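You operate a simulated robot arm through the tools that you are given. There is no shell and no other tool. Be economical: measure what you need, move in short steps, check, and stop when the job is done.

You are at the controls of a simulated two-armed robot. One attempt, no reset.

Task
Open the towns drawer, take the pink stone and put it in the inside of the towns drawer and shut the drawer again. Take the brass weight and leave it on the letter ream. Any order will do.
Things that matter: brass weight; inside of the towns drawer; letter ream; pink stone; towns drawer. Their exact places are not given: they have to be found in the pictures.

It is judged by the outcome, as a careful person would: the job done as asked, and still so three seconds after it is handed in. It fails if anything else is knocked over, pushed out of place, dropped, spilled or broken.

Robot
Two 7-joint arms with fingered hands on one trunk, on a base that drives. Base frame: it is fixed to the floor where the robot stands at the start and does not move with it; the origin is under the middle of the robot, x ahead of it, y to its left, z up. Units: mm, degrees, N and s.
The left shoulder is at the start at [60, 177, 725], the right one opposite. Places, roughly: brass weight [-1750, -750, 750]; inside of the towns drawer [700, -400, 500]; letter ream [-2250, -500, 750]; pink stone [2500, 3500, 750]; towns drawer [700, -500, 500]. Payload 4 kg a hand.
The tool frame of a hand sits at the grasp point between the pads (the TCP): z along the fingers, y along the line on which they close. The tips reach 37 mm beyond it. The gripper opens to 124 mm. The gripper's body begins 43 mm behind the TCP. The gripper is a hand of 3 fingers: y runs from the thumb to the fingers, the wrist lies at [-15, -108, -202] in the tool frame.
Orientation is that of the tool frame in the base frame, as a unit quaternion [x, y, z, w]. With the fingers straight down and the wrist toward the robot, the tool's x, y and z point along [0, 1, 0], [1, 0, 0] and [0, 0, -1] of the base frame.

Tools
- The arms move only by the tool arm_command. It takes "left_rows", "right_rows" or both (then of equal length, played together; a hand with none holds still); each is text: rows parted by semicolons, each of 6 numbers parted by spaces: the shift along the tool's x, y, z in mm, then the turn, a rotation vector about the tool's x, y, z in degrees. In form: tx ty tz ax ay az; .... A call has 1 to 8 rows; each row shifts and turns the commanded pose from where the row before left it, along the tool's axes as they then stand. Rows are played at 5 a second. More than 50 mm and 8.6 degrees between two rows, and nothing of the call is played. A pose out of reach is approached as far as the arm can. The call stops where the force on the tool passes 40 N (or 10 N more than at its start, if that is more) or the arm is blocked; 0.2 s more then pass. In this call time passes only in rows, and 0.2 s behind the last. The reply holds the time, the measured pose of the TCP, the force on the tool along the base axes, the opening and the grip force, in the units named above and with some noise, with the torque about the TCP (base axes, N m) and any sound that the robot's microphone picked up, and new pictures: "views" is both (left out), scene, wrist or none (wrist: the cameras of the hands that moved).
- Cameras (640 x 400 px; columns grow to the right, rows downward): "scene" is now at [30.2, -34.5, 1372.8]; the picture's right is [-0.35, -0.94, 0.00], its down [-0.78, 0.29, -0.55] and it looks along [0.52, -0.19, -0.83] (base axes); focal length 273 px, centre (320, 200). "left" rides on the left gripper at [-64, -76, -136] in its tool frame; the picture's right is [-0.84, -0.26, 0.48], its down [0.48, -0.76, 0.43] and it looks along [0.26, 0.60, 0.76] (tool axes); focal length 256 px, centre (320, 200). "right" rides on the right gripper at [64, -76, -137] in its tool frame; the picture's right is [-0.84, 0.26, -0.48], its down [-0.48, -0.76, 0.43] and it looks along [-0.26, 0.60, 0.76] (tool axes); focal length 256 px, centre (320, 200).
- raise_lower(by): slides the trunk up (or, below 0, down) by that many mm; the arms and the scene camera ride with it, the base frame stays. It gives what a move gives, with no picture.
- base_move(legs): drives the robot by 1 to 6 legs, each [ahead, left, turn to the left] in mm, mm and degrees, along the robot's own axes; the way and the turn of a leg run together, so that a leg with both is an arc; at most 1500 mm and 180 degrees a leg. The arms and the cameras ride along, it lands a little off, and it stops where it bumps. It gives what a move gives, and a new picture of the scene camera.
- set_fingers(index, middle, thumb_bend, thumb_turn, hand): sets how far each is bent, from 0 (flat) to 1 (curled in); at 0.3 the hand is open as for a grip, at 0.7 the pads meet at the TCP. One left out holds its place. A second passes; each finger stops where it meets its share of the squeeze, and holds until it gets a number again. It is the only way to open and close the hand. It gives what a move gives, with no picture; readings hold the bend of each and the force on the fingers (four entries, about 0 where the hand has none), thumb and palm. thumb_turn goes from beside the hand (0) to across from the fingers (1), as for a grip.
- aim_head(pan, tilt): turns the head with the scene camera to pan (to the left, within 86 degrees either way) and tilt (down, from -29 to 69), counted from straight ahead of the robot. It gives what a move gives, and a new picture of the scene camera.
- probe_pixels(camera, pixels): there is no depth. For up to 12 entries [column, row, z] of the newest picture of that camera ("zoom" is the newest enlarged one), the place [x, y] in the base frame at which the ray of that pixel passes the height z, good to about 3 mm, but the place of the scene camera against the robot may be out by one fixed shift of up to 25 mm in any direction. The clock stands still meanwhile.
- enlarge(camera, box): a new picture of the part [left, top, right, bottom] of that camera's present view, enlarged. The clock stands still meanwhile.
- hand_in(): hands the job in; it is judged then, once.

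Keep the steps short. Do not move on a guess: measure, check each grasp and each placing, and mend mistakes. In all there are 110 turns and 260 pictures (those below and enlarged ones count). Leave the grippers open and the arms clear of the work at the hand-in unless told otherwise, and finish with a single line.

The tools are called after "Call:" by a JSON object that holds its "method" and its "body". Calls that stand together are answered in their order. arm_command: Moves the arms, as the interface text tells. Its arguments: {"type":"object","properties":{"left_rows":{"type":"string"},"right_rows":{"type":"string"},"views":{"type":"string","enum":["both","scene","wrist","none"]}},"required":[]} The other tools are called the same way: raise_lower (by) slides the trunk up or down; set_fingers (index, middle, thumb_bend, thumb_turn, hand) moves the fingers one by one; base_move (legs) drives the base; aim_head (pan, tilt) turns the head that bears the scene camera; probe_pixels (camera, pixels) gives the place at which the rays of pixels pass given heights; enlarge (camera, box) takes an enlarged picture of a part of a camera's view; hand_in () hands the job in.

At the start:

```text
t: 0.0
left_position: [665.7, 129.9, 706.0]
left_ee_rot: [0.707, 0.707, 0.0, 0.0]
left_contact_force: [0.3, -0.1, 0.5]
left_torque: [-0.02, 0.01, -0.02]
left_opening: 123.5
left_finger_force: 0.1
left_shape: jaw
left_bend: [0.3, 0.3, 0.3, 0.98]
left_finger forces: [0.0, 0.0, 0.1, 0.1, 0.0, 0.0]
right_position: [452.2, -258.5, 788.4]
right_ee_rot: [0.707, 0.707, 0.0, 0.0]
right_contact_force: [0.3, 0.4, 0.8]
right_torque: [-0.01, -0.03, 0.03]
right_opening: 123.5
right_finger_force: 0.1
right_shape: jaw
right_bend: [0.3, 0.3, 0.3, 0.98]
right_finger forces: [0.1, 0.0, 0.1, 0.1, 0.0, 0.0]
trunk travel left (down, up): [-250.0, 340.0]
robot x, y, heading: [-0.6, 0.3, 0.1]
head pan, tilt: [-20.4, 56.4]
```

scene: 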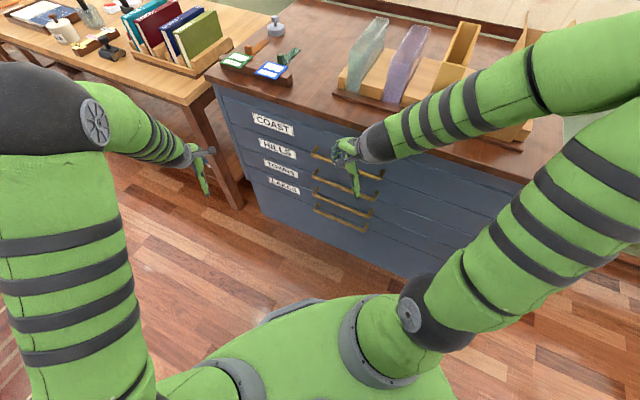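
right: 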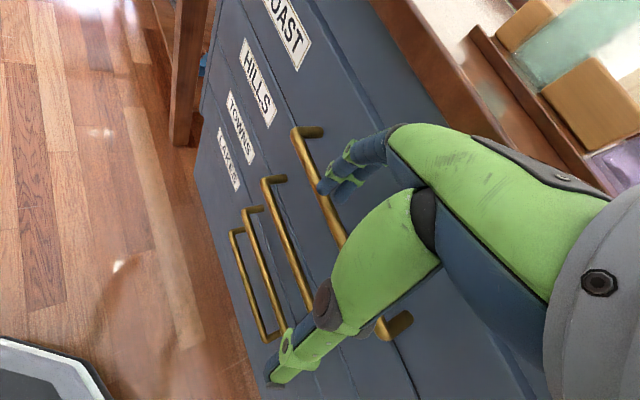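
left: 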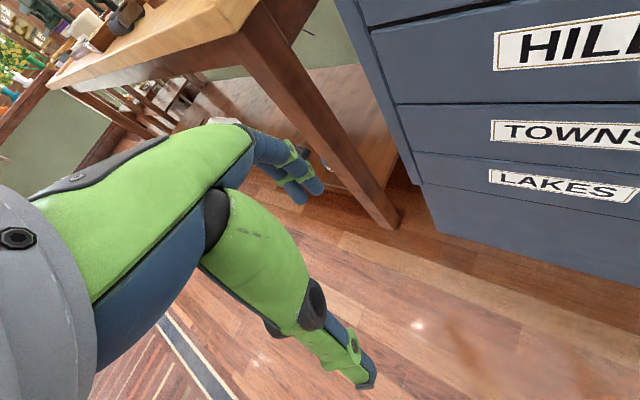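

I start by looking closely at the drawer handles and measuring them in the right hand and scene pictures.

Call:
{"method": "enlarge", "body": {"camera": "scene", "box": [200, 80, 440, 260]}}

Call:
{"method": "aim_head", "body": {"pan": 60, "tilt": 20}}

```text
2.22 times, centred on (320, 170) of scene
```

zoom: 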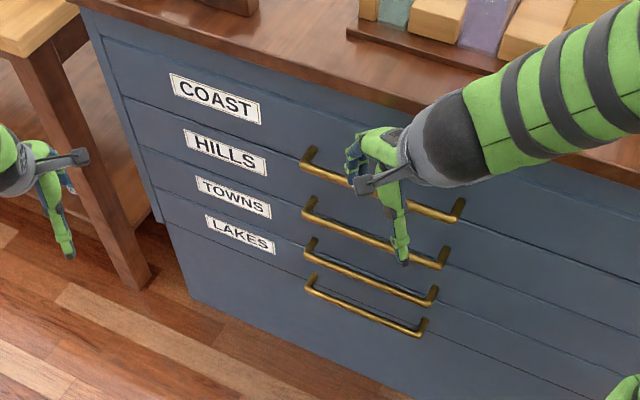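

```text
t: 1.5
left_position: [666.8, 129.5, 704.0]
left_ee_rot: [0.707, 0.707, 0.0, 0.0]
left_contact_force: [0.3, 0.0, -0.4]
left_torque: [-0.02, 0.0, 0.01]
left_opening: 123.6
left_finger_force: 0.1
left_shape: jaw
left_bend: [0.3, 0.3, 0.3, 0.98]
left_finger forces: [0.1, 0.0, 0.1, 0.0, 0.1, 0.1]
right_position: [451.9, -258.4, 787.7]
right_ee_rot: [0.707, 0.707, 0.0, -0.001]
right_contact_force: [0.3, 0.1, 0.1]
right_torque: [0.0, -0.01, 0.0]
right_opening: 123.5
right_finger_force: 0.0
right_shape: jaw
right_bend: [0.3, 0.3, 0.3, 0.98]
right_finger forces: [0.0, 0.0, 0.1, 0.0, 0.1, 0.0]
trunk travel left (down, up): [-250.0, 340.0]
robot x, y, heading: [-1.0, 0.2, -0.1]
head pan, tilt: [60.0, 20.0]
```

scene: 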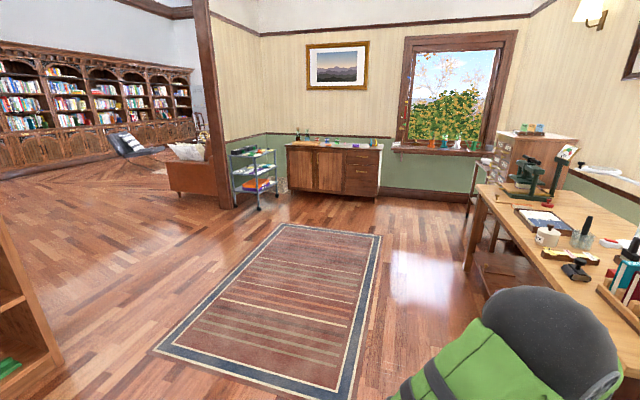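

The sideboard at about (335,165) is where the pink stone should be; I enlarge it.

Call:
{"method": "enlarge", "body": {"camera": "scene", "box": [280, 110, 400, 210]}}

Call:
{"method": "probe_pixels", "body": {"camera": "scene", "pixels": [[286, 146, 750], [383, 150, 750], [294, 188, 0], [377, 201, 0], [280, 223, 0], [381, 236, 0], [155, 350, 0], [465, 270, 0]]}}

Call:
{"method": "aim_head", "body": {"pan": -86, "tilt": 25}}

```text
4.00 times, centred on (340, 160) of scene
```

zoom: 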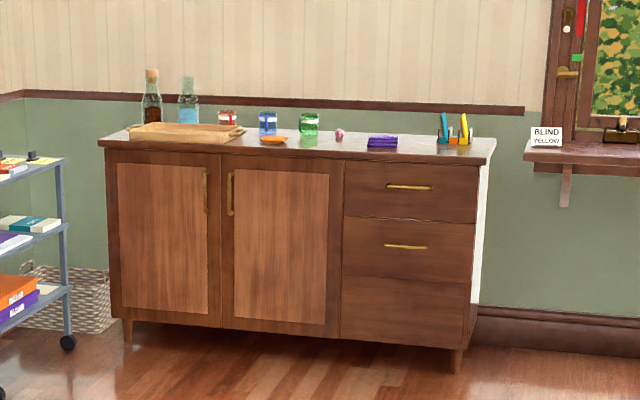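

```text
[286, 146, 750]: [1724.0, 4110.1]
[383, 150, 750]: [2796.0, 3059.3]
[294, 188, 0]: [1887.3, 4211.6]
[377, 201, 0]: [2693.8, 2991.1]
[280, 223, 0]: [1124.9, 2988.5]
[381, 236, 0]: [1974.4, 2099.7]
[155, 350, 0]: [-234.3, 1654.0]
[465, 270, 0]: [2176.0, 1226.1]
```

```text
t: 3.8
left_position: [666.8, 129.0, 705.0]
left_ee_rot: [0.708, 0.706, -0.001, 0.0]
left_contact_force: [0.6, -0.1, 0.6]
left_torque: [-0.01, 0.02, 0.02]
left_opening: 123.3
left_finger_force: 0.0
left_shape: jaw
left_bend: [0.3, 0.3, 0.3, 0.98]
left_finger forces: [0.0, 0.0, 0.0, 0.0, 0.0, 0.1]
right_position: [451.9, -258.3, 788.1]
right_ee_rot: [0.707, 0.707, 0.0, 0.0]
right_contact_force: [-0.7, 0.4, 0.1]
right_torque: [0.0, -0.02, 0.02]
right_opening: 124.0
right_finger_force: 0.0
right_shape: jaw
right_bend: [0.3, 0.3, 0.3, 0.98]
right_finger forces: [0.0, 0.0, 0.1, 0.0, 0.0, 0.0]
trunk travel left (down, up): [-250.0, 340.0]
robot x, y, heading: [1.7, 1.6, -0.0]
head pan, tilt: [-85.9, 25.0]
```

scene: 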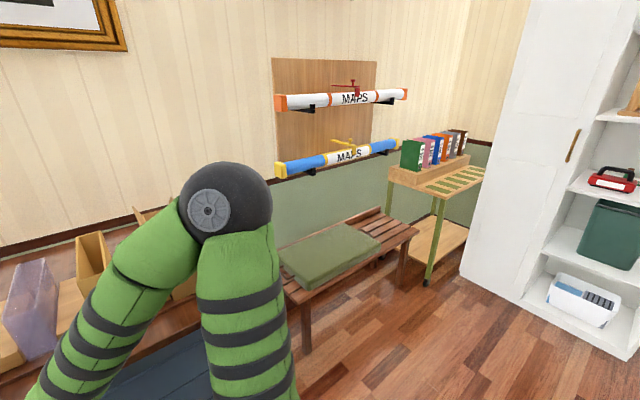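

The pink stone shows on the sideboard at zoom (339,134). First the drawer: the cabinet face stands askew to me, so I back off and turn to face it, then measure.

Call:
{"method": "base_move", "body": {"legs": [[-350, 0, 0], [0, 0, -45]]}}

Call:
{"method": "aim_head", "body": {"pan": 0, "tilt": 45}}

```text
t: 8.2
left_position: [213.1, -385.1, 704.7]
left_ee_rot: [0.926, 0.378, 0.0, 0.0]
left_contact_force: [-0.7, 0.2, 0.5]
left_torque: [-0.01, -0.02, -0.02]
left_opening: 123.4
left_finger_force: 0.1
left_shape: jaw
left_bend: [0.3, 0.3, 0.3, 0.98]
left_finger forces: [0.1, 0.0, 0.1, 0.1, 0.0, 0.0]
right_position: [-214.5, -503.2, 788.3]
right_ee_rot: [0.925, 0.379, 0.0, 0.0]
right_contact_force: [-0.2, -0.9, -0.8]
right_torque: [-0.01, 0.02, -0.02]
right_opening: 123.5
right_finger_force: 0.0
right_shape: jaw
right_bend: [0.3, 0.3, 0.3, 0.98]
right_finger forces: [0.0, 0.0, 0.0, 0.1, 0.0, 0.0]
trunk travel left (down, up): [-250.0, 340.0]
robot x, y, heading: [-348.1, -2.1, -45.7]
head pan, tilt: [-85.9, 25.0]
```

scene: 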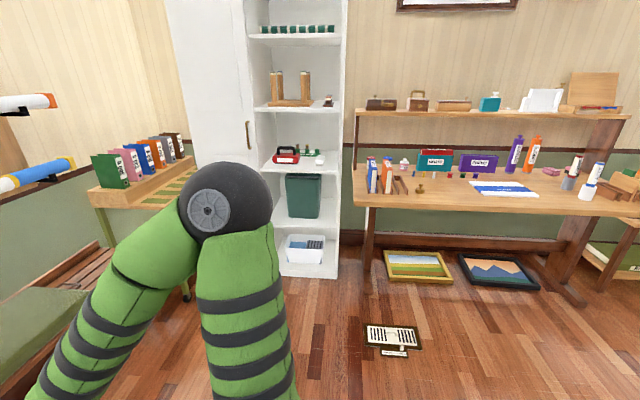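

```text
t: 9.8
left_position: [212.7, -385.9, 705.6]
left_ee_rot: [0.925, 0.379, -0.001, -0.001]
left_contact_force: [0.1, -0.9, -1.1]
left_torque: [0.04, -0.01, 0.01]
left_opening: 123.6
left_finger_force: 0.0
left_shape: jaw
left_bend: [0.3, 0.3, 0.3, 0.98]
left_finger forces: [0.1, 0.1, 0.1, 0.1, 0.0, 0.0]
right_position: [-215.6, -503.7, 788.3]
right_ee_rot: [0.926, 0.378, 0.0, 0.0]
right_contact_force: [0.0, 0.3, -0.5]
right_torque: [-0.02, -0.01, -0.01]
right_opening: 123.6
right_finger_force: 0.0
right_shape: jaw
right_bend: [0.3, 0.3, 0.3, 0.98]
right_finger forces: [0.1, 0.1, 0.1, 0.0, 0.0, 0.1]
trunk travel left (down, up): [-250.0, 340.0]
robot x, y, heading: [-345.8, -1.3, -45.1]
head pan, tilt: [0.0, 45.0]
```

scene: 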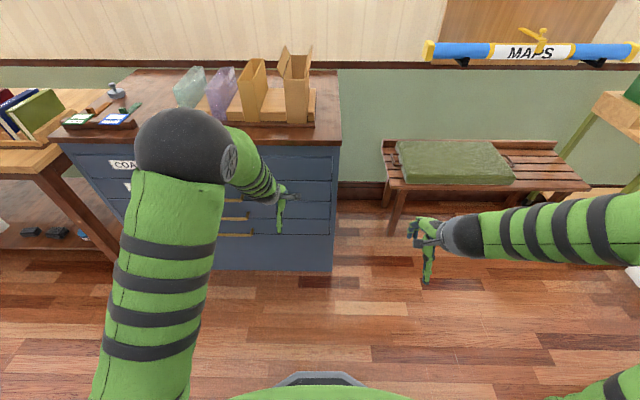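

I see the cabinet squarely now, handles around (235,215). I shift left so that the handles come before the right hand.

Call:
{"method": "base_move", "body": {"legs": [[0, 540, 0]]}}

Call:
{"method": "arm_command", "body": {"right_rows": "0 0 0 0 0 0", "views": "wrist"}}

```text
t: 12.8
left_position: [591.6, -5.9, 705.8]
left_ee_rot: [0.923, 0.384, 0.0, 0.0]
left_contact_force: [1.0, -0.1, 0.1]
left_torque: [-0.05, 0.01, 0.0]
left_opening: 123.8
left_finger_force: 0.0
left_shape: jaw
left_bend: [0.3, 0.3, 0.3, 0.98]
left_finger forces: [0.1, 0.0, 0.0, 0.0, 0.0, 0.0]
right_position: [167.1, -129.4, 788.6]
right_ee_rot: [0.923, 0.384, 0.0, 0.0]
right_contact_force: [0.1, -0.4, -0.5]
right_torque: [-0.06, 0.01, -0.01]
right_opening: 123.7
right_finger_force: 0.0
right_shape: jaw
right_bend: [0.3, 0.3, 0.3, 0.98]
right_finger forces: [0.0, 0.0, 0.0, 0.0, 0.0, 0.0]
trunk travel left (down, up): [-250.0, 340.0]
robot x, y, heading: [25.6, 369.6, -44.8]
head pan, tilt: [0.0, 45.0]
```

scene: 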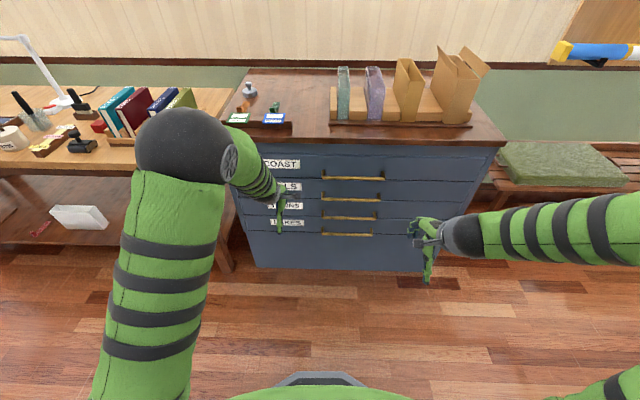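

```text
t: 13.2
left_position: [593.0, -7.3, 705.5]
left_ee_rot: [0.923, 0.384, 0.0, -0.001]
left_contact_force: [0.7, 0.3, 0.8]
left_torque: [0.01, -0.03, -0.01]
left_opening: 123.4
left_finger_force: 0.1
left_shape: jaw
left_bend: [0.3, 0.3, 0.3, 0.98]
left_finger forces: [0.0, 0.1, 0.0, 0.0, 0.0, 0.0]
right_position: [167.0, -129.3, 787.5]
right_ee_rot: [0.924, 0.384, 0.0, -0.001]
right_contact_force: [-0.2, -1.0, -0.6]
right_torque: [0.03, 0.01, 0.0]
right_opening: 123.6
right_finger_force: 0.0
right_shape: jaw
right_bend: [0.3, 0.3, 0.3, 0.98]
right_finger forces: [0.1, 0.1, 0.1, 0.0, 0.0, 0.1]
trunk travel left (down, up): [-250.0, 340.0]
robot x, y, heading: [30.0, 371.4, -44.7]
head pan, tilt: [0.0, 45.0]
```

right: 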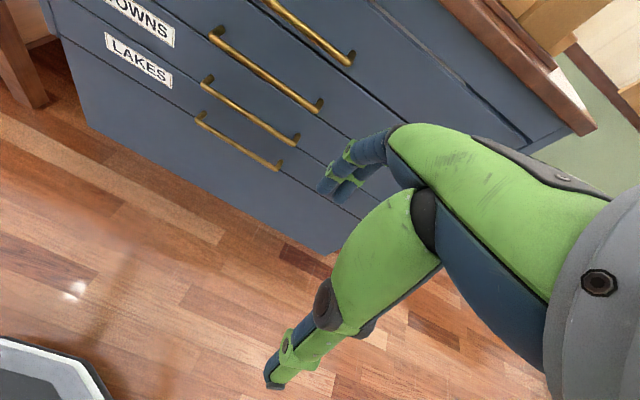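

Four handles: Coast, Hills, Towns (third), Lakes. I enlarge to mark the third one exactly and take rays from both cameras.

Call:
{"method": "enlarge", "body": {"camera": "scene", "box": [240, 140, 440, 265]}}

Call:
{"method": "enlarge", "body": {"camera": "right", "box": [180, 0, 372, 120]}}

Call:
{"method": "probe_pixels", "body": {"camera": "right", "pixels": [[207, 80, 500], [207, 80, 600], [297, 140, 500], [297, 140, 600]]}}

Call:
{"method": "probe_pixels", "body": {"camera": "scene", "pixels": [[321, 216, 500], [321, 216, 600], [376, 217, 500], [376, 217, 600]]}}

```text
3.20 times, centred on (340, 202) of scene
```

zoom: 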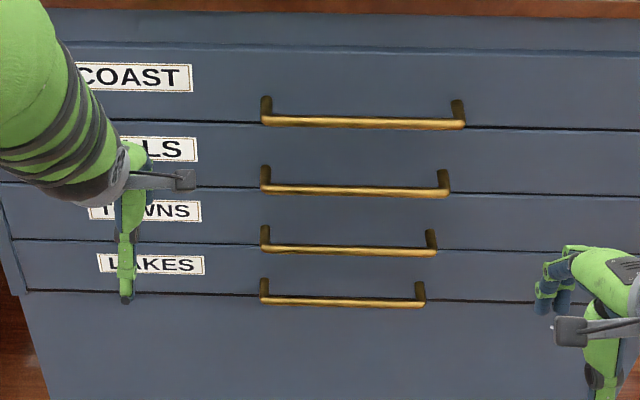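

```text
3.33 times, centred on (276, 60) of right
```

zoom: 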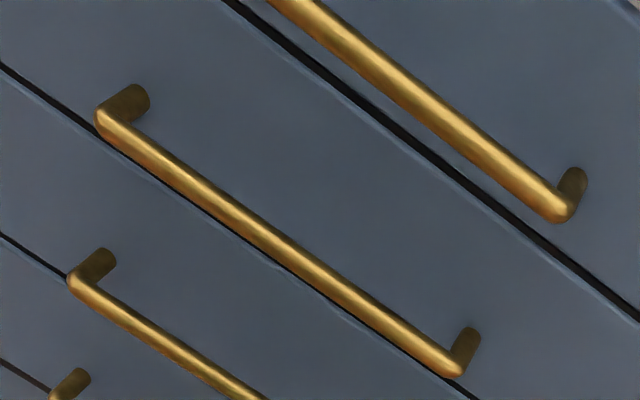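

```text
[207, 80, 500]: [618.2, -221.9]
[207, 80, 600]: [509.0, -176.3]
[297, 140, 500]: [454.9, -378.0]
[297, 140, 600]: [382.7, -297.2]
```

```text
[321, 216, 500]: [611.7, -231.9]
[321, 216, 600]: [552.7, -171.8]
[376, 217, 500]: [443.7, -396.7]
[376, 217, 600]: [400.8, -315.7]
```

The handle comes out near z≈505, about 830 mm ahead. I lower the trunk, bring the right hand forward and begin pitching it so the fingers point at the cabinet.

Call:
{"method": "raise_lower", "body": {"by": -120}}

Call:
{"method": "arm_command", "body": {"right_rows": "33 40 0 0 0 0;33 40 0 0 0 0;33 40 0 0 0 0;33 40 0 0 0 0;0 0 0 -8.2 0 0;0 0 0 -8.2 0 0;0 0 0 -8.2 0 0;0 0 0 -8.2 0 0", "views": "none"}}

Call:
{"method": "arm_command", "body": {"right_rows": "0 0 0 -8.2 0 0;0 0 0 -8.2 0 0;0 0 0 -8.2 0 0;0 0 0 -8.2 0 0;0 0 0 -8.2 0 0;0 0 0 -8.2 0 0;0 0 0 -8 0 0", "views": "both"}}

```text
t: 14.7
left_position: [592.0, -6.0, 585.8]
left_ee_rot: [0.923, 0.384, 0.0, 0.001]
left_contact_force: [-0.2, 0.0, -0.1]
left_torque: [-0.03, 0.0, -0.01]
left_opening: 123.5
left_finger_force: 0.0
left_shape: jaw
left_bend: [0.3, 0.3, 0.3, 0.98]
left_finger forces: [0.0, 0.1, 0.0, 0.0, 0.0, 0.0]
right_position: [166.9, -129.6, 667.3]
right_ee_rot: [0.923, 0.384, 0.0, 0.0]
right_contact_force: [-0.1, 0.7, 0.2]
right_torque: [-0.02, 0.0, -0.01]
right_opening: 123.9
right_finger_force: 0.1
right_shape: jaw
right_bend: [0.3, 0.3, 0.3, 0.98]
right_finger forces: [0.0, 0.1, 0.1, 0.0, 0.0, 0.1]
trunk travel left (down, up): [-130.0, 460.0]
robot x, y, heading: [29.5, 371.7, -44.6]
head pan, tilt: [0.0, 45.0]
```

```text
refused: row 1 steps farther than a row can; nothing moved
```

```text
t: 16.5
left_position: [590.6, -5.4, 585.8]
left_ee_rot: [0.923, 0.385, 0.0, 0.0]
left_contact_force: [0.0, 0.4, 0.0]
left_torque: [0.01, 0.02, 0.0]
left_opening: 123.6
left_finger_force: 0.1
left_shape: jaw
left_bend: [0.3, 0.3, 0.3, 0.98]
left_finger forces: [0.0, 0.1, 0.0, 0.2, 0.0, 0.0]
right_position: [216.0, -238.2, 842.4]
right_ee_rot: [0.687, 0.462, -0.103, 0.552]
right_contact_force: [0.0, -0.4, -0.1]
right_torque: [0.01, 0.01, 0.0]
right_opening: 124.0
right_finger_force: 0.2
right_shape: jaw
right_bend: [0.3, 0.3, 0.3, 0.98]
right_finger forces: [0.0, 0.1, 0.1, 0.1, 0.0, 0.0]
right hand out of reach, approached as far as the arm can: row 1, 2, 3, 4, 5, 6, 7
trunk travel left (down, up): [-130.0, 460.0]
robot x, y, heading: [30.9, 373.6, -44.9]
head pan, tilt: [0.0, 45.0]
stopped in row 7 (right hand): the arm was blocked; the commanded pose is now the measured one
```

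scene: 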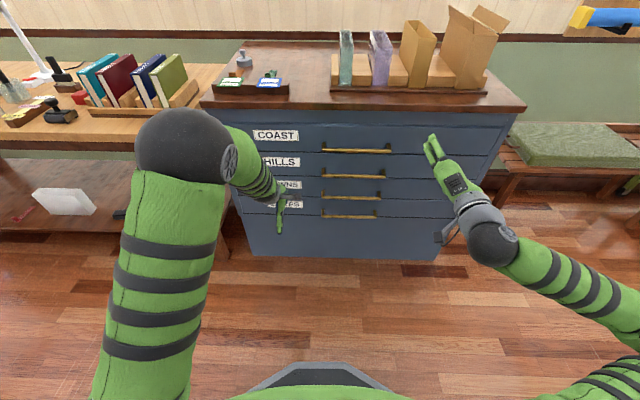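
right: 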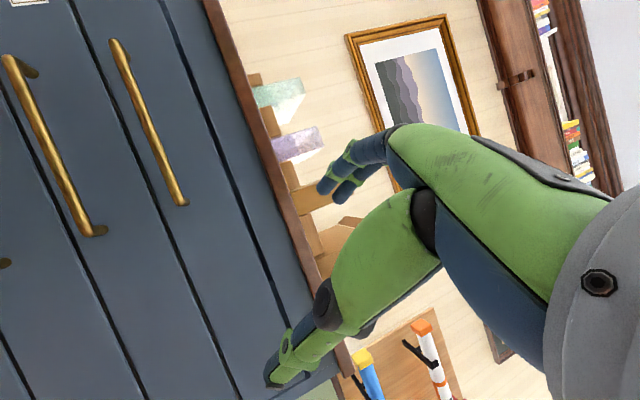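

The first block was refused (step slightly too long), so the turning happened too close in and the arm stopped. I now move the hand out ahead of the Towns handle, then square it up in a later call.

Call:
{"method": "arm_command", "body": {"right_rows": "39 -6.4 21.2 0 0 0;39 -6.4 21.2 0 0 0;39 -6.4 21.2 0 0 0;39 -6.4 21.2 0 0 0;39 -6.4 21.2 0 0 0;39 -6.4 21.2 0 0 0;39 -6.4 21.2 0 0 0;39 -6.4 21.2 0 0 0", "views": "none"}}

```text
t: 18.3
left_position: [591.2, -6.5, 585.3]
left_ee_rot: [0.923, 0.384, 0.0, 0.001]
left_contact_force: [0.3, 0.2, 0.1]
left_torque: [-0.01, 0.06, -0.01]
left_opening: 123.3
left_finger_force: 0.0
left_shape: jaw
left_bend: [0.3, 0.3, 0.3, 0.98]
left_finger forces: [0.0, 0.1, 0.0, 0.0, 0.0, 0.1]
right_position: [240.5, -362.8, 686.9]
right_ee_rot: [0.684, 0.473, -0.099, 0.547]
right_contact_force: [-0.2, -0.4, -0.2]
right_torque: [-0.02, -0.01, 0.0]
right_opening: 124.1
right_finger_force: 0.0
right_shape: jaw
right_bend: [0.3, 0.3, 0.3, 0.98]
right_finger forces: [0.0, 0.0, 0.0, 0.0, 0.0, 0.0]
right hand out of reach, approached as far as the arm can: row 1, 2, 3, 4, 5, 6, 7, 8
trunk travel left (down, up): [-130.0, 460.0]
robot x, y, heading: [31.0, 374.3, -44.8]
head pan, tilt: [0.0, 45.0]
```

The arm lags behind at that orientation; the turn rows bring it to the squared pose.

Call:
{"method": "arm_command", "body": {"right_rows": "0 0 0 -4.77 2 6.55;0 0 0 -4.77 2 6.55;0 0 0 -4.77 2 6.55;0 0 0 -4.77 2 6.55;0 0 0 -4.77 2 6.55;0 0 0 -4.77 2 6.55;0 0 0 0 0 0", "views": "both"}}

```text
t: 19.9
left_position: [592.0, -7.1, 584.8]
left_ee_rot: [0.923, 0.384, 0.0, -0.001]
left_contact_force: [0.4, -0.7, -0.4]
left_torque: [-0.01, 0.01, 0.01]
left_opening: 123.9
left_finger_force: 0.2
left_shape: jaw
left_bend: [0.3, 0.3, 0.3, 0.98]
left_finger forces: [0.1, 0.0, 0.0, 0.0, 0.0, 0.0]
right_position: [150.5, -470.8, 772.5]
right_ee_rot: [0.653, 0.285, 0.272, 0.647]
right_contact_force: [-0.4, 0.6, -0.2]
right_torque: [0.02, 0.03, -0.02]
right_opening: 124.1
right_finger_force: 0.1
right_shape: jaw
right_bend: [0.3, 0.3, 0.3, 0.98]
right_finger forces: [0.1, 0.0, 0.0, 0.0, 0.0, 0.0]
right hand out of reach, approached as far as the arm can: row 1, 2, 3, 4, 5, 6
trunk travel left (down, up): [-130.0, 460.0]
robot x, y, heading: [26.3, 371.5, -45.1]
head pan, tilt: [0.0, 45.0]
```

scene: 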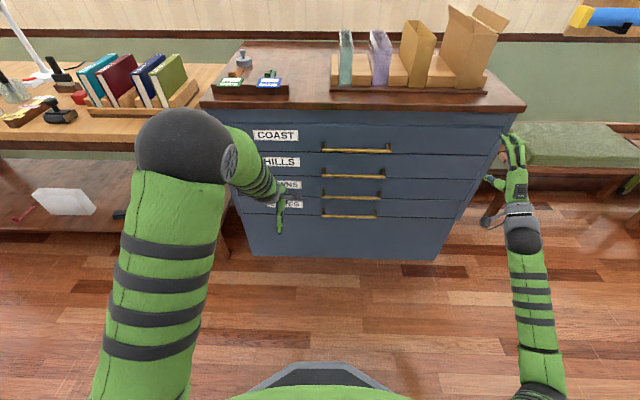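
right: 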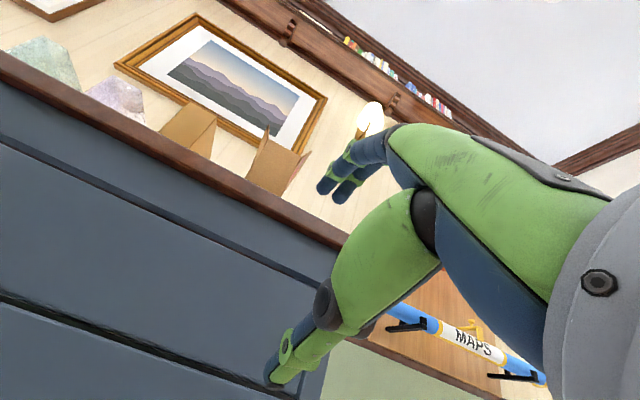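

The hand points the right way now but stands high and right. I send a still row to see whether it is still travelling to the commanded spot.

Call:
{"method": "arm_command", "body": {"right_rows": "0 0 0 0 0 0;0 0 0 0 0 0;0 0 0 0 0 0", "views": "none"}}

```text
t: 20.7
left_position: [590.5, -6.7, 586.0]
left_ee_rot: [0.923, 0.384, -0.001, 0.0]
left_contact_force: [0.2, 0.2, -0.5]
left_torque: [0.0, -0.01, 0.02]
left_opening: 123.5
left_finger_force: 0.1
left_shape: jaw
left_bend: [0.3, 0.3, 0.3, 0.98]
left_finger forces: [0.0, 0.0, 0.0, 0.0, 0.0, 0.0]
right_position: [152.8, -469.4, 772.9]
right_ee_rot: [0.652, 0.285, 0.272, 0.647]
right_contact_force: [0.9, -0.5, -0.3]
right_torque: [0.01, 0.0, 0.01]
right_opening: 123.9
right_finger_force: 0.1
right_shape: jaw
right_bend: [0.3, 0.3, 0.3, 0.98]
right_finger forces: [0.0, 0.0, 0.0, 0.1, 0.0, 0.0]
trunk travel left (down, up): [-130.0, 460.0]
robot x, y, heading: [29.7, 373.8, -44.9]
head pan, tilt: [0.0, 45.0]
```

It holds still, so the commanded pose is the present one. I try moving left and down in this orientation.

Call:
{"method": "arm_command", "body": {"right_rows": "20 -25 0 0 0 0;20 -25 0 0 0 0;20 -25 0 0 0 0;20 -25 0 0 0 0", "views": "none"}}

```text
t: 21.7
left_position: [591.0, -6.7, 584.7]
left_ee_rot: [0.923, 0.385, 0.0, 0.001]
left_contact_force: [0.4, 0.2, 0.1]
left_torque: [-0.02, 0.02, 0.0]
left_opening: 123.8
left_finger_force: 0.1
left_shape: jaw
left_bend: [0.3, 0.3, 0.3, 0.98]
left_finger forces: [0.0, 0.0, 0.1, 0.0, 0.0, 0.0]
right_position: [209.2, -414.4, 671.3]
right_ee_rot: [0.654, 0.271, 0.27, 0.653]
right_contact_force: [0.1, -0.1, 0.5]
right_torque: [-0.02, 0.0, -0.01]
right_opening: 124.0
right_finger_force: 0.1
right_shape: jaw
right_bend: [0.3, 0.3, 0.3, 0.98]
right_finger forces: [0.1, 0.0, 0.0, 0.0, 0.0, 0.1]
right hand out of reach, approached as far as the arm can: row 1
trunk travel left (down, up): [-130.0, 460.0]
robot x, y, heading: [29.2, 371.1, -44.9]
head pan, tilt: [0.0, 45.0]
```

That works. I continue left and down.

Call:
{"method": "arm_command", "body": {"right_rows": "30 -30 0 0 0 0;30 -30 0 0 0 0;30 -30 0 0 0 0;30 -30 0 0 0 0;40 0 0 0 0 0;40 0 0 0 0 0;40 0 0 0 0 0", "views": "both"}}

```text
t: 23.3
left_position: [591.1, -6.7, 584.4]
left_ee_rot: [0.924, 0.383, 0.0, 0.0]
left_contact_force: [0.1, 0.6, -0.4]
left_torque: [-0.02, 0.01, 0.03]
left_opening: 123.7
left_finger_force: 0.1
left_shape: jaw
left_bend: [0.3, 0.3, 0.3, 0.98]
left_finger forces: [0.0, 0.0, 0.0, 0.0, 0.0, 0.0]
right_position: [377.7, -242.6, 552.7]
right_ee_rot: [0.653, 0.271, 0.271, 0.653]
right_contact_force: [0.3, -0.2, 0.1]
right_torque: [0.0, -0.02, 0.02]
right_opening: 124.0
right_finger_force: 0.1
right_shape: jaw
right_bend: [0.3, 0.3, 0.3, 0.98]
right_finger forces: [0.0, 0.0, 0.0, 0.0, 0.0, 0.0]
trunk travel left (down, up): [-130.0, 460.0]
robot x, y, heading: [27.6, 371.1, -44.9]
head pan, tilt: [0.0, 45.0]
```

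scene: 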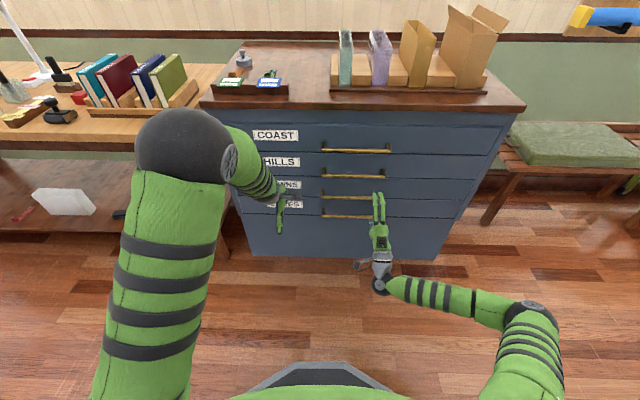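
right: 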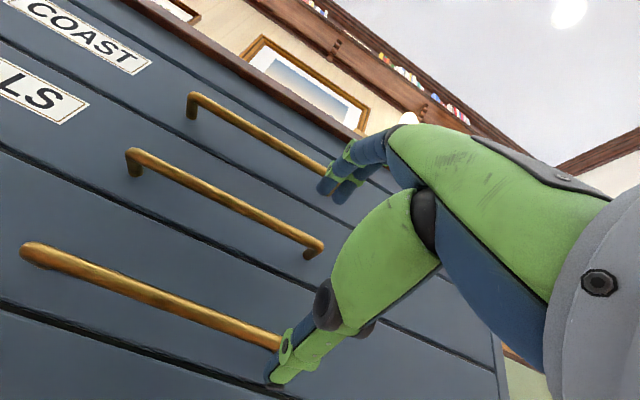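

The hand is square before the handles; Towns bar runs (25,250) to (280,345), which gives about z≈508, its centre 74 mm left. I shift left and down and remeasure.

Call:
{"method": "arm_command", "body": {"right_rows": "37 -22 0 0 0 0;37 -22 0 0 0 0", "views": "wrist"}}

```text
t: 23.9
left_position: [591.9, -6.8, 585.1]
left_ee_rot: [0.923, 0.384, 0.0, 0.0]
left_contact_force: [-0.2, 0.4, 0.2]
left_torque: [0.0, -0.02, 0.0]
left_opening: 123.8
left_finger_force: 0.1
left_shape: jaw
left_bend: [0.3, 0.3, 0.3, 0.98]
left_finger forces: [0.0, 0.0, 0.0, 0.0, 0.0, 0.0]
right_position: [430.9, -188.4, 509.3]
right_ee_rot: [0.653, 0.271, 0.271, 0.653]
right_contact_force: [-0.4, -0.4, 0.1]
right_torque: [-0.01, -0.01, 0.01]
right_opening: 123.8
right_finger_force: 0.0
right_shape: jaw
right_bend: [0.3, 0.3, 0.3, 0.98]
right_finger forces: [0.1, 0.0, 0.1, 0.0, 0.0, 0.1]
trunk travel left (down, up): [-130.0, 460.0]
robot x, y, heading: [23.6, 375.0, -44.7]
head pan, tilt: [0.0, 45.0]
```

right: 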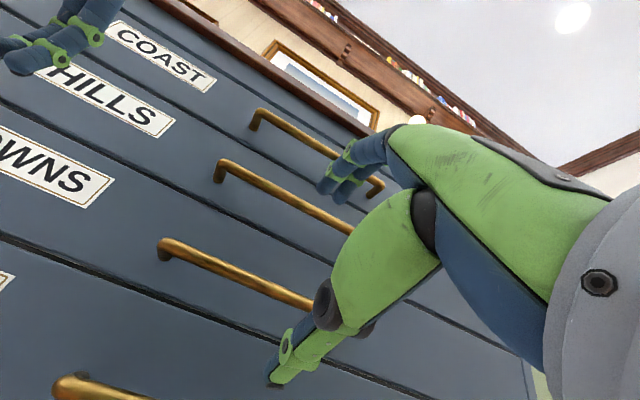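

Two views agree: bar about 124 mm ahead, at z≈506. I advance 105 mm.

Call:
{"method": "arm_command", "body": {"right_rows": "0 -1 35 0 0 0;0 -1 35 0 0 0;0 -1 35 0 0 0", "views": "both"}}

```text
t: 24.7
left_position: [591.3, -6.7, 586.0]
left_ee_rot: [0.923, 0.385, 0.0, 0.0]
left_contact_force: [-0.4, 0.0, 0.3]
left_torque: [-0.01, -0.01, 0.02]
left_opening: 123.6
left_finger_force: 0.0
left_shape: jaw
left_bend: [0.3, 0.3, 0.3, 0.98]
left_finger forces: [0.0, 0.1, 0.1, 0.0, 0.0, 0.0]
right_position: [504.7, -266.5, 505.7]
right_ee_rot: [0.653, 0.27, 0.27, 0.653]
right_contact_force: [-0.1, -0.1, 0.4]
right_torque: [-0.01, 0.02, -0.01]
right_opening: 123.9
right_finger_force: 0.0
right_shape: jaw
right_bend: [0.3, 0.3, 0.3, 0.98]
right_finger forces: [0.1, 0.1, 0.0, 0.0, 0.0, 0.0]
trunk travel left (down, up): [-130.0, 460.0]
robot x, y, heading: [27.1, 370.9, -44.6]
head pan, tilt: [0.0, 45.0]
```

scene: 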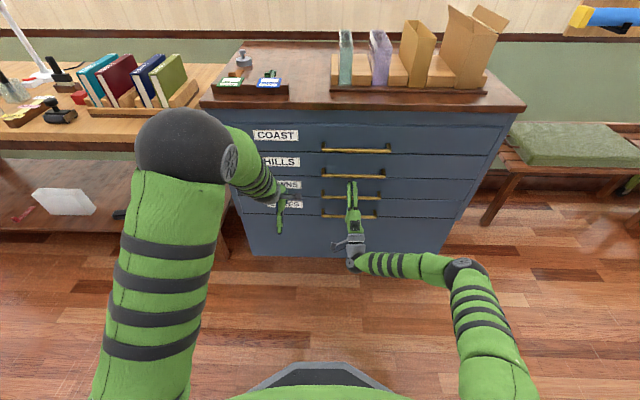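
right: 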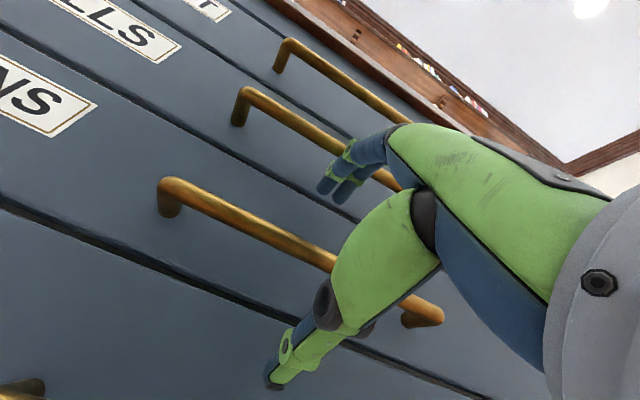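

The bar lies between fingers and thumb, about 17 mm beyond the grasp point. I go 7 mm further and close.

Call:
{"method": "arm_command", "body": {"right_rows": "0 -2 7 0 0 0", "views": "none"}}

Call:
{"method": "set_fingers", "body": {"hand": "right", "index": 0.75, "middle": 0.75, "thumb_bend": 0.75}}

Call:
{"method": "arm_command", "body": {"right_rows": "0 0 0 0 0 0", "views": "both"}}

```text
t: 25.1
left_position: [591.4, -5.9, 585.4]
left_ee_rot: [0.924, 0.383, 0.0, 0.0]
left_contact_force: [-1.3, -1.0, 0.1]
left_torque: [-0.02, 0.0, -0.02]
left_opening: 123.6
left_finger_force: 0.1
left_shape: jaw
left_bend: [0.3, 0.3, 0.3, 0.98]
left_finger forces: [0.1, 0.0, 0.0, 0.1, 0.0, 0.0]
right_position: [508.2, -270.5, 504.0]
right_ee_rot: [0.654, 0.27, 0.271, 0.653]
right_contact_force: [0.3, -0.1, -0.2]
right_torque: [0.0, -0.01, 0.03]
right_opening: 124.0
right_finger_force: 0.0
right_shape: jaw
right_bend: [0.3, 0.3, 0.3, 0.98]
right_finger forces: [0.1, 0.1, 0.1, 0.1, 0.1, 0.1]
trunk travel left (down, up): [-130.0, 460.0]
robot x, y, heading: [26.7, 374.0, -44.7]
head pan, tilt: [0.0, 45.0]
```

```text
t: 26.1
left_position: [591.8, -6.7, 583.9]
left_ee_rot: [0.923, 0.384, -0.001, -0.002]
left_contact_force: [-0.6, -0.6, 0.6]
left_torque: [-0.01, 0.01, -0.01]
left_opening: 123.5
left_finger_force: 0.0
left_shape: jaw
left_bend: [0.3, 0.3, 0.3, 0.98]
left_finger forces: [0.1, 0.1, 0.0, 0.0, 0.0, 0.0]
right_position: [509.3, -271.6, 501.5]
right_ee_rot: [0.655, 0.272, 0.27, 0.651]
right_contact_force: [2.9, -5.4, -18.5]
right_torque: [0.03, 0.28, 0.07]
right_opening: 6.0
right_finger_force: 25.6
right_shape: fingers
right_bend: [0.73, 0.73, 0.66, 0.97]
right_finger forces: [12.9, 8.4, 0.1, 0.1, 29.9, 0.0]
trunk travel left (down, up): [-130.0, 460.0]
robot x, y, heading: [26.5, 371.2, -45.0]
head pan, tilt: [0.0, 45.0]
```

```text
t: 26.5
left_position: [592.1, -6.5, 583.8]
left_ee_rot: [0.923, 0.385, 0.0, -0.001]
left_contact_force: [0.0, 0.2, 0.1]
left_torque: [0.03, -0.01, 0.01]
left_opening: 123.7
left_finger_force: 0.0
left_shape: jaw
left_bend: [0.3, 0.3, 0.3, 0.98]
left_finger forces: [0.1, 0.1, 0.1, 0.1, 0.0, 0.1]
right_position: [510.2, -272.6, 500.4]
right_ee_rot: [0.654, 0.271, 0.27, 0.652]
right_contact_force: [2.5, -4.4, -19.9]
right_torque: [0.08, 0.38, 0.1]
right_opening: 6.6
right_finger_force: 26.6
right_shape: fingers
right_bend: [0.73, 0.73, 0.66, 0.97]
right_finger forces: [12.7, 8.7, 0.0, 0.0, 31.3, 0.1]
trunk travel left (down, up): [-130.0, 460.0]
robot x, y, heading: [32.5, 371.3, -44.9]
head pan, tilt: [0.0, 45.0]
```

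scene: 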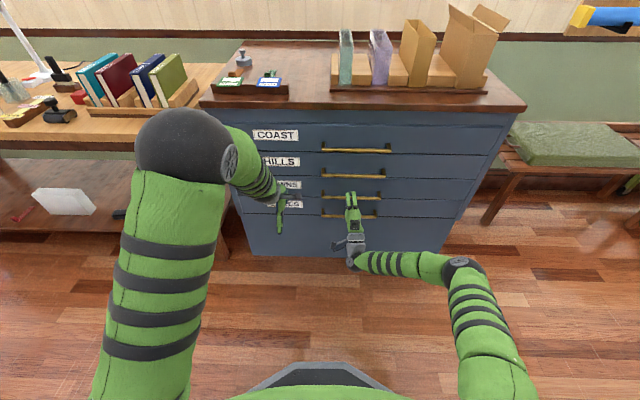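
right: 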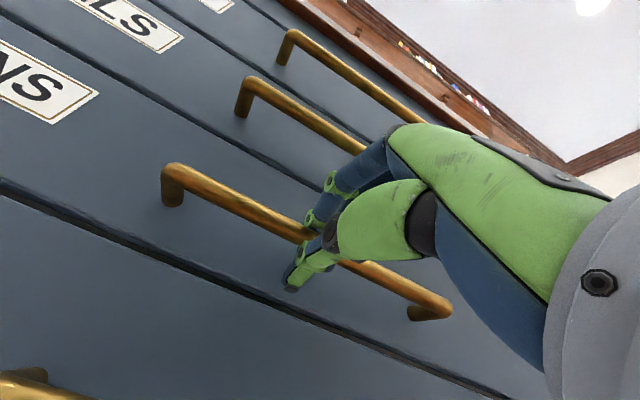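

Gripped the Towns bar (finger forces 13/9 against 31 N). I pull straight back.

Call:
{"method": "arm_command", "body": {"right_rows": "0 2 -25 0 0 0;0 0 -25 0 0 0;0 0 -25 0 0 0;0 0 -25 0 0 0", "views": "scene"}}

```text
t: 27.5
left_position: [590.3, -5.5, 583.6]
left_ee_rot: [0.923, 0.384, 0.0, -0.001]
left_contact_force: [-7.9, 7.8, 5.7]
left_torque: [-0.22, -0.29, 0.15]
left_opening: 120.6
left_finger_force: 0.1
left_shape: jaw
left_bend: [0.3, 0.34, 0.3, 0.98]
left_finger forces: [0.0, 11.6, 0.0, 0.0, 0.0, 0.0]
right_position: [439.1, -199.7, 504.0]
right_ee_rot: [0.654, 0.273, 0.272, 0.651]
right_contact_force: [7.8, 2.0, -28.0]
right_torque: [0.09, 0.5, 0.25]
right_opening: 7.6
right_finger_force: 28.8
right_shape: fingers
right_bend: [0.73, 0.73, 0.65, 0.97]
right_finger forces: [12.1, 10.2, 0.0, 0.0, 35.6, 0.0]
trunk travel left (down, up): [-130.0, 460.0]
robot x, y, heading: [26.7, 374.7, -44.8]
head pan, tilt: [0.0, 45.0]
```

scene: 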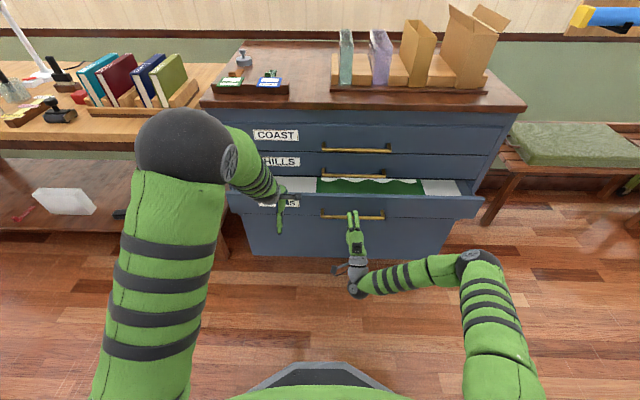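

The drawer is opening but its front touches the left hand's fingers; I raise and pull the left hand back.

Call:
{"method": "arm_command", "body": {"left_rows": "0 -20 -10 0 0 0;0 -25 -35 0 0 0;0 -25 -40 0 0 0;0 -25 -40 0 0 0;0 -15 -45 0 0 0", "views": "scene"}}

```text
t: 28.7
left_position: [515.8, 73.3, 753.2]
left_ee_rot: [0.923, 0.384, 0.0, -0.002]
left_contact_force: [0.1, -0.3, -0.2]
left_torque: [0.04, -0.01, 0.01]
left_opening: 123.9
left_finger_force: 0.1
left_shape: jaw
left_bend: [0.3, 0.3, 0.3, 0.98]
left_finger forces: [0.0, 0.0, 0.0, 0.1, 0.0, 0.0]
right_position: [440.0, -199.5, 502.3]
right_ee_rot: [0.654, 0.272, 0.271, 0.652]
right_contact_force: [2.8, 13.8, -26.3]
right_torque: [0.01, 0.48, 0.36]
right_opening: 8.0
right_finger_force: 27.1
right_shape: fingers
right_bend: [0.73, 0.73, 0.65, 0.96]
right_finger forces: [9.6, 7.5, 0.1, 0.0, 35.8, 0.0]
trunk travel left (down, up): [-130.0, 460.0]
robot x, y, heading: [26.7, 373.7, -44.9]
head pan, tilt: [0.0, 45.0]
```

scene: 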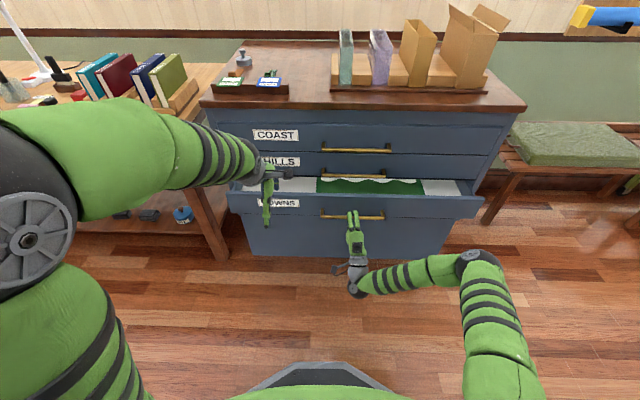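

Clear. I pull on.

Call:
{"method": "arm_command", "body": {"right_rows": "0 0 -25 0 0 0;0 0 -25 0 0 0;0 0 -25 0 0 0;0 0 -25 0 0 0;0 0 -25 0 0 0", "views": "scene"}}

```text
t: 29.1
left_position: [515.9, 73.9, 754.3]
left_ee_rot: [0.923, 0.384, 0.0, -0.001]
left_contact_force: [0.1, -0.4, 0.4]
left_torque: [0.01, -0.04, 0.02]
left_opening: 123.6
left_finger_force: 0.1
left_shape: jaw
left_bend: [0.3, 0.3, 0.3, 0.98]
left_finger forces: [0.0, 0.0, 0.0, 0.1, 0.1, 0.1]
right_position: [435.2, -194.9, 501.9]
right_ee_rot: [0.655, 0.274, 0.269, 0.65]
right_contact_force: [-2.3, 8.1, -19.5]
right_torque: [-0.02, 0.33, 0.23]
right_opening: 7.3
right_finger_force: 25.3
right_shape: fingers
right_bend: [0.74, 0.73, 0.65, 0.96]
right_finger forces: [9.4, 6.7, 0.1, 0.1, 33.6, 0.1]
trunk travel left (down, up): [-130.0, 460.0]
robot x, y, heading: [29.6, 374.9, -44.9]
head pan, tilt: [0.0, 45.0]
stopped in row 1 (right hand): the force on the tool passed its limit (the readings are from after the stop); the commanded pose is now the measured one
```

scene: 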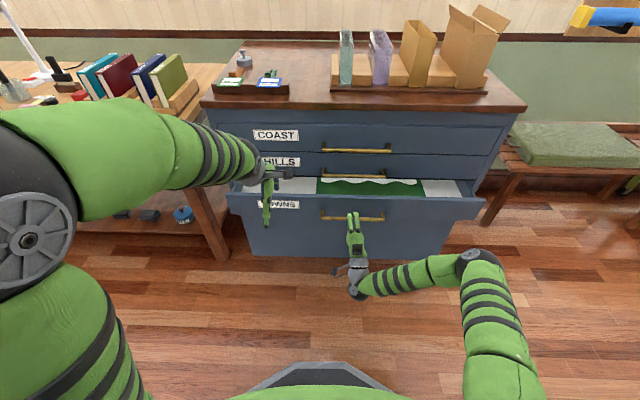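

The vertical squeeze imbalance ate into the force limit. I ease the thumb a little and pull slower.

Call:
{"method": "set_fingers", "body": {"hand": "right", "thumb_bend": 0.66}}

Call:
{"method": "arm_command", "body": {"right_rows": "0 0 -8 0 0 0;0 0 -15 0 0 0;0 0 -15 0 0 0;0 0 -15 0 0 0;0 0 -15 0 0 0;0 0 -15 0 0 0;0 0 -15 0 0 0;0 0 -15 0 0 0", "views": "scene"}}

```text
t: 30.1
left_position: [515.5, 71.9, 754.3]
left_ee_rot: [0.923, 0.385, -0.001, -0.001]
left_contact_force: [-0.3, 0.3, 0.3]
left_torque: [0.0, 0.0, 0.0]
left_opening: 123.9
left_finger_force: 0.0
left_shape: jaw
left_bend: [0.3, 0.3, 0.3, 0.98]
left_finger forces: [0.0, 0.0, 0.1, 0.0, 0.1, 0.0]
right_position: [436.0, -195.7, 505.0]
right_ee_rot: [0.653, 0.273, 0.27, 0.652]
right_contact_force: [8.7, 4.0, -8.1]
right_torque: [0.02, 0.13, 0.27]
right_opening: 11.0
right_finger_force: 12.9
right_shape: fingers
right_bend: [0.74, 0.74, 0.63, 0.96]
right_finger forces: [7.0, 6.1, 0.1, 0.0, 12.5, 0.0]
trunk travel left (down, up): [-130.0, 460.0]
robot x, y, heading: [30.4, 373.1, -45.1]
head pan, tilt: [0.0, 45.0]
```

```text
t: 31.9
left_position: [514.7, 73.2, 753.2]
left_ee_rot: [0.923, 0.385, 0.0, 0.0]
left_contact_force: [0.2, 0.4, -1.8]
left_torque: [0.0, 0.01, -0.01]
left_opening: 123.6
left_finger_force: 0.1
left_shape: jaw
left_bend: [0.3, 0.3, 0.3, 0.98]
left_finger forces: [0.0, 0.1, 0.0, 0.1, 0.1, 0.0]
right_position: [353.9, -117.4, 506.7]
right_ee_rot: [0.654, 0.272, 0.269, 0.653]
right_contact_force: [10.4, 8.3, -9.5]
right_torque: [-0.01, 0.13, 0.2]
right_opening: 11.2
right_finger_force: 11.2
right_shape: fingers
right_bend: [0.74, 0.74, 0.63, 0.95]
right_finger forces: [4.6, 3.4, 0.0, 0.0, 14.0, 0.0]
trunk travel left (down, up): [-130.0, 460.0]
robot x, y, heading: [28.3, 372.8, -44.9]
head pan, tilt: [0.0, 45.0]
```

scene: 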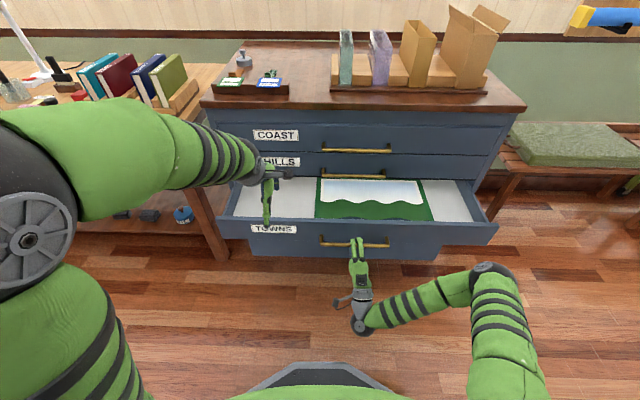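

Open by about 215 mm. A bit more for room.

Call:
{"method": "arm_command", "body": {"right_rows": "0 0 -15 0 0 0;0 0 -15 0 0 0;0 0 -15 0 0 0;0 0 -15 0 0 0", "views": "none"}}

Call:
{"method": "set_fingers", "body": {"hand": "right", "index": 0.3, "middle": 0.3, "thumb_bend": 0.3}}

Call:
{"method": "arm_command", "body": {"right_rows": "0 0 -15 0 0 0;0 0 -15 0 0 0;0 0 -15 0 0 0", "views": "both"}}

```text
t: 32.9
left_position: [515.7, 74.4, 754.7]
left_ee_rot: [0.923, 0.384, 0.0, -0.001]
left_contact_force: [-0.2, 0.0, -0.5]
left_torque: [0.06, -0.04, 0.0]
left_opening: 124.1
left_finger_force: 0.0
left_shape: jaw
left_bend: [0.3, 0.3, 0.3, 0.98]
left_finger forces: [0.0, 0.1, 0.0, 0.1, 0.0, 0.1]
right_position: [311.1, -75.8, 505.9]
right_ee_rot: [0.654, 0.271, 0.268, 0.653]
right_contact_force: [5.1, 6.7, -6.2]
right_torque: [-0.02, 0.08, 0.06]
right_opening: 10.1
right_finger_force: 8.8
right_shape: fingers
right_bend: [0.74, 0.74, 0.63, 0.95]
right_finger forces: [3.8, 2.2, 0.0, 0.0, 11.4, 0.0]
trunk travel left (down, up): [-130.0, 460.0]
robot x, y, heading: [25.2, 372.1, -44.7]
head pan, tilt: [0.0, 45.0]
```

```text
t: 33.9
left_position: [515.0, 73.9, 754.1]
left_ee_rot: [0.923, 0.385, -0.001, -0.001]
left_contact_force: [0.3, 0.3, -0.5]
left_torque: [-0.02, 0.01, 0.0]
left_opening: 123.7
left_finger_force: 0.0
left_shape: jaw
left_bend: [0.3, 0.3, 0.3, 0.98]
left_finger forces: [0.0, 0.0, 0.1, 0.0, 0.0, 0.1]
right_position: [314.0, -75.2, 505.8]
right_ee_rot: [0.653, 0.273, 0.271, 0.653]
right_contact_force: [0.0, -0.1, -0.3]
right_torque: [0.02, 0.02, 0.02]
right_opening: 123.5
right_finger_force: 0.0
right_shape: fingers
right_bend: [0.3, 0.3, 0.3, 0.97]
right_finger forces: [0.0, 0.0, 0.0, 0.0, 0.1, 0.0]
trunk travel left (down, up): [-130.0, 460.0]
robot x, y, heading: [27.3, 372.9, -45.1]
head pan, tilt: [0.0, 45.0]
```

```text
t: 34.6
left_position: [515.3, 72.9, 754.8]
left_ee_rot: [0.923, 0.384, -0.001, -0.001]
left_contact_force: [0.3, -0.9, -0.1]
left_torque: [0.0, -0.01, 0.0]
left_opening: 123.8
left_finger_force: 0.0
left_shape: jaw
left_bend: [0.3, 0.3, 0.3, 0.98]
left_finger forces: [0.1, 0.0, 0.0, 0.0, 0.0, 0.0]
right_position: [281.5, -41.6, 504.5]
right_ee_rot: [0.654, 0.271, 0.269, 0.653]
right_contact_force: [-0.2, -0.3, -0.4]
right_torque: [0.01, 0.02, -0.02]
right_opening: 123.2
right_finger_force: 0.1
right_shape: fingers
right_bend: [0.3, 0.3, 0.3, 0.97]
right_finger forces: [0.0, 0.0, 0.0, 0.1, 0.0, 0.1]
trunk travel left (down, up): [-130.0, 460.0]
robot x, y, heading: [25.3, 369.2, -44.6]
head pan, tilt: [0.0, 45.0]
```

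scene: 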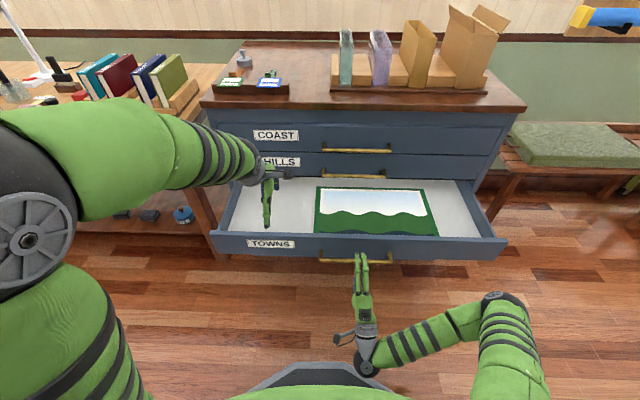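
right: 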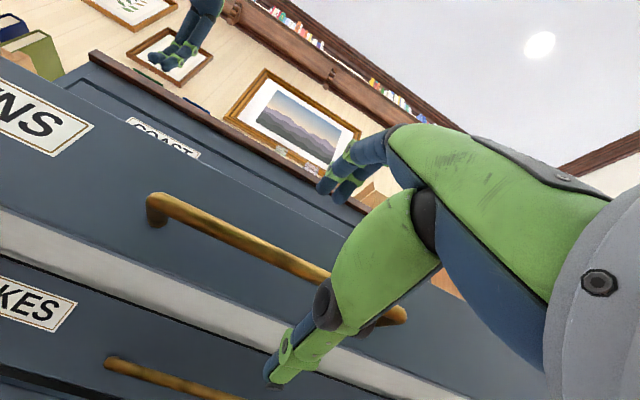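

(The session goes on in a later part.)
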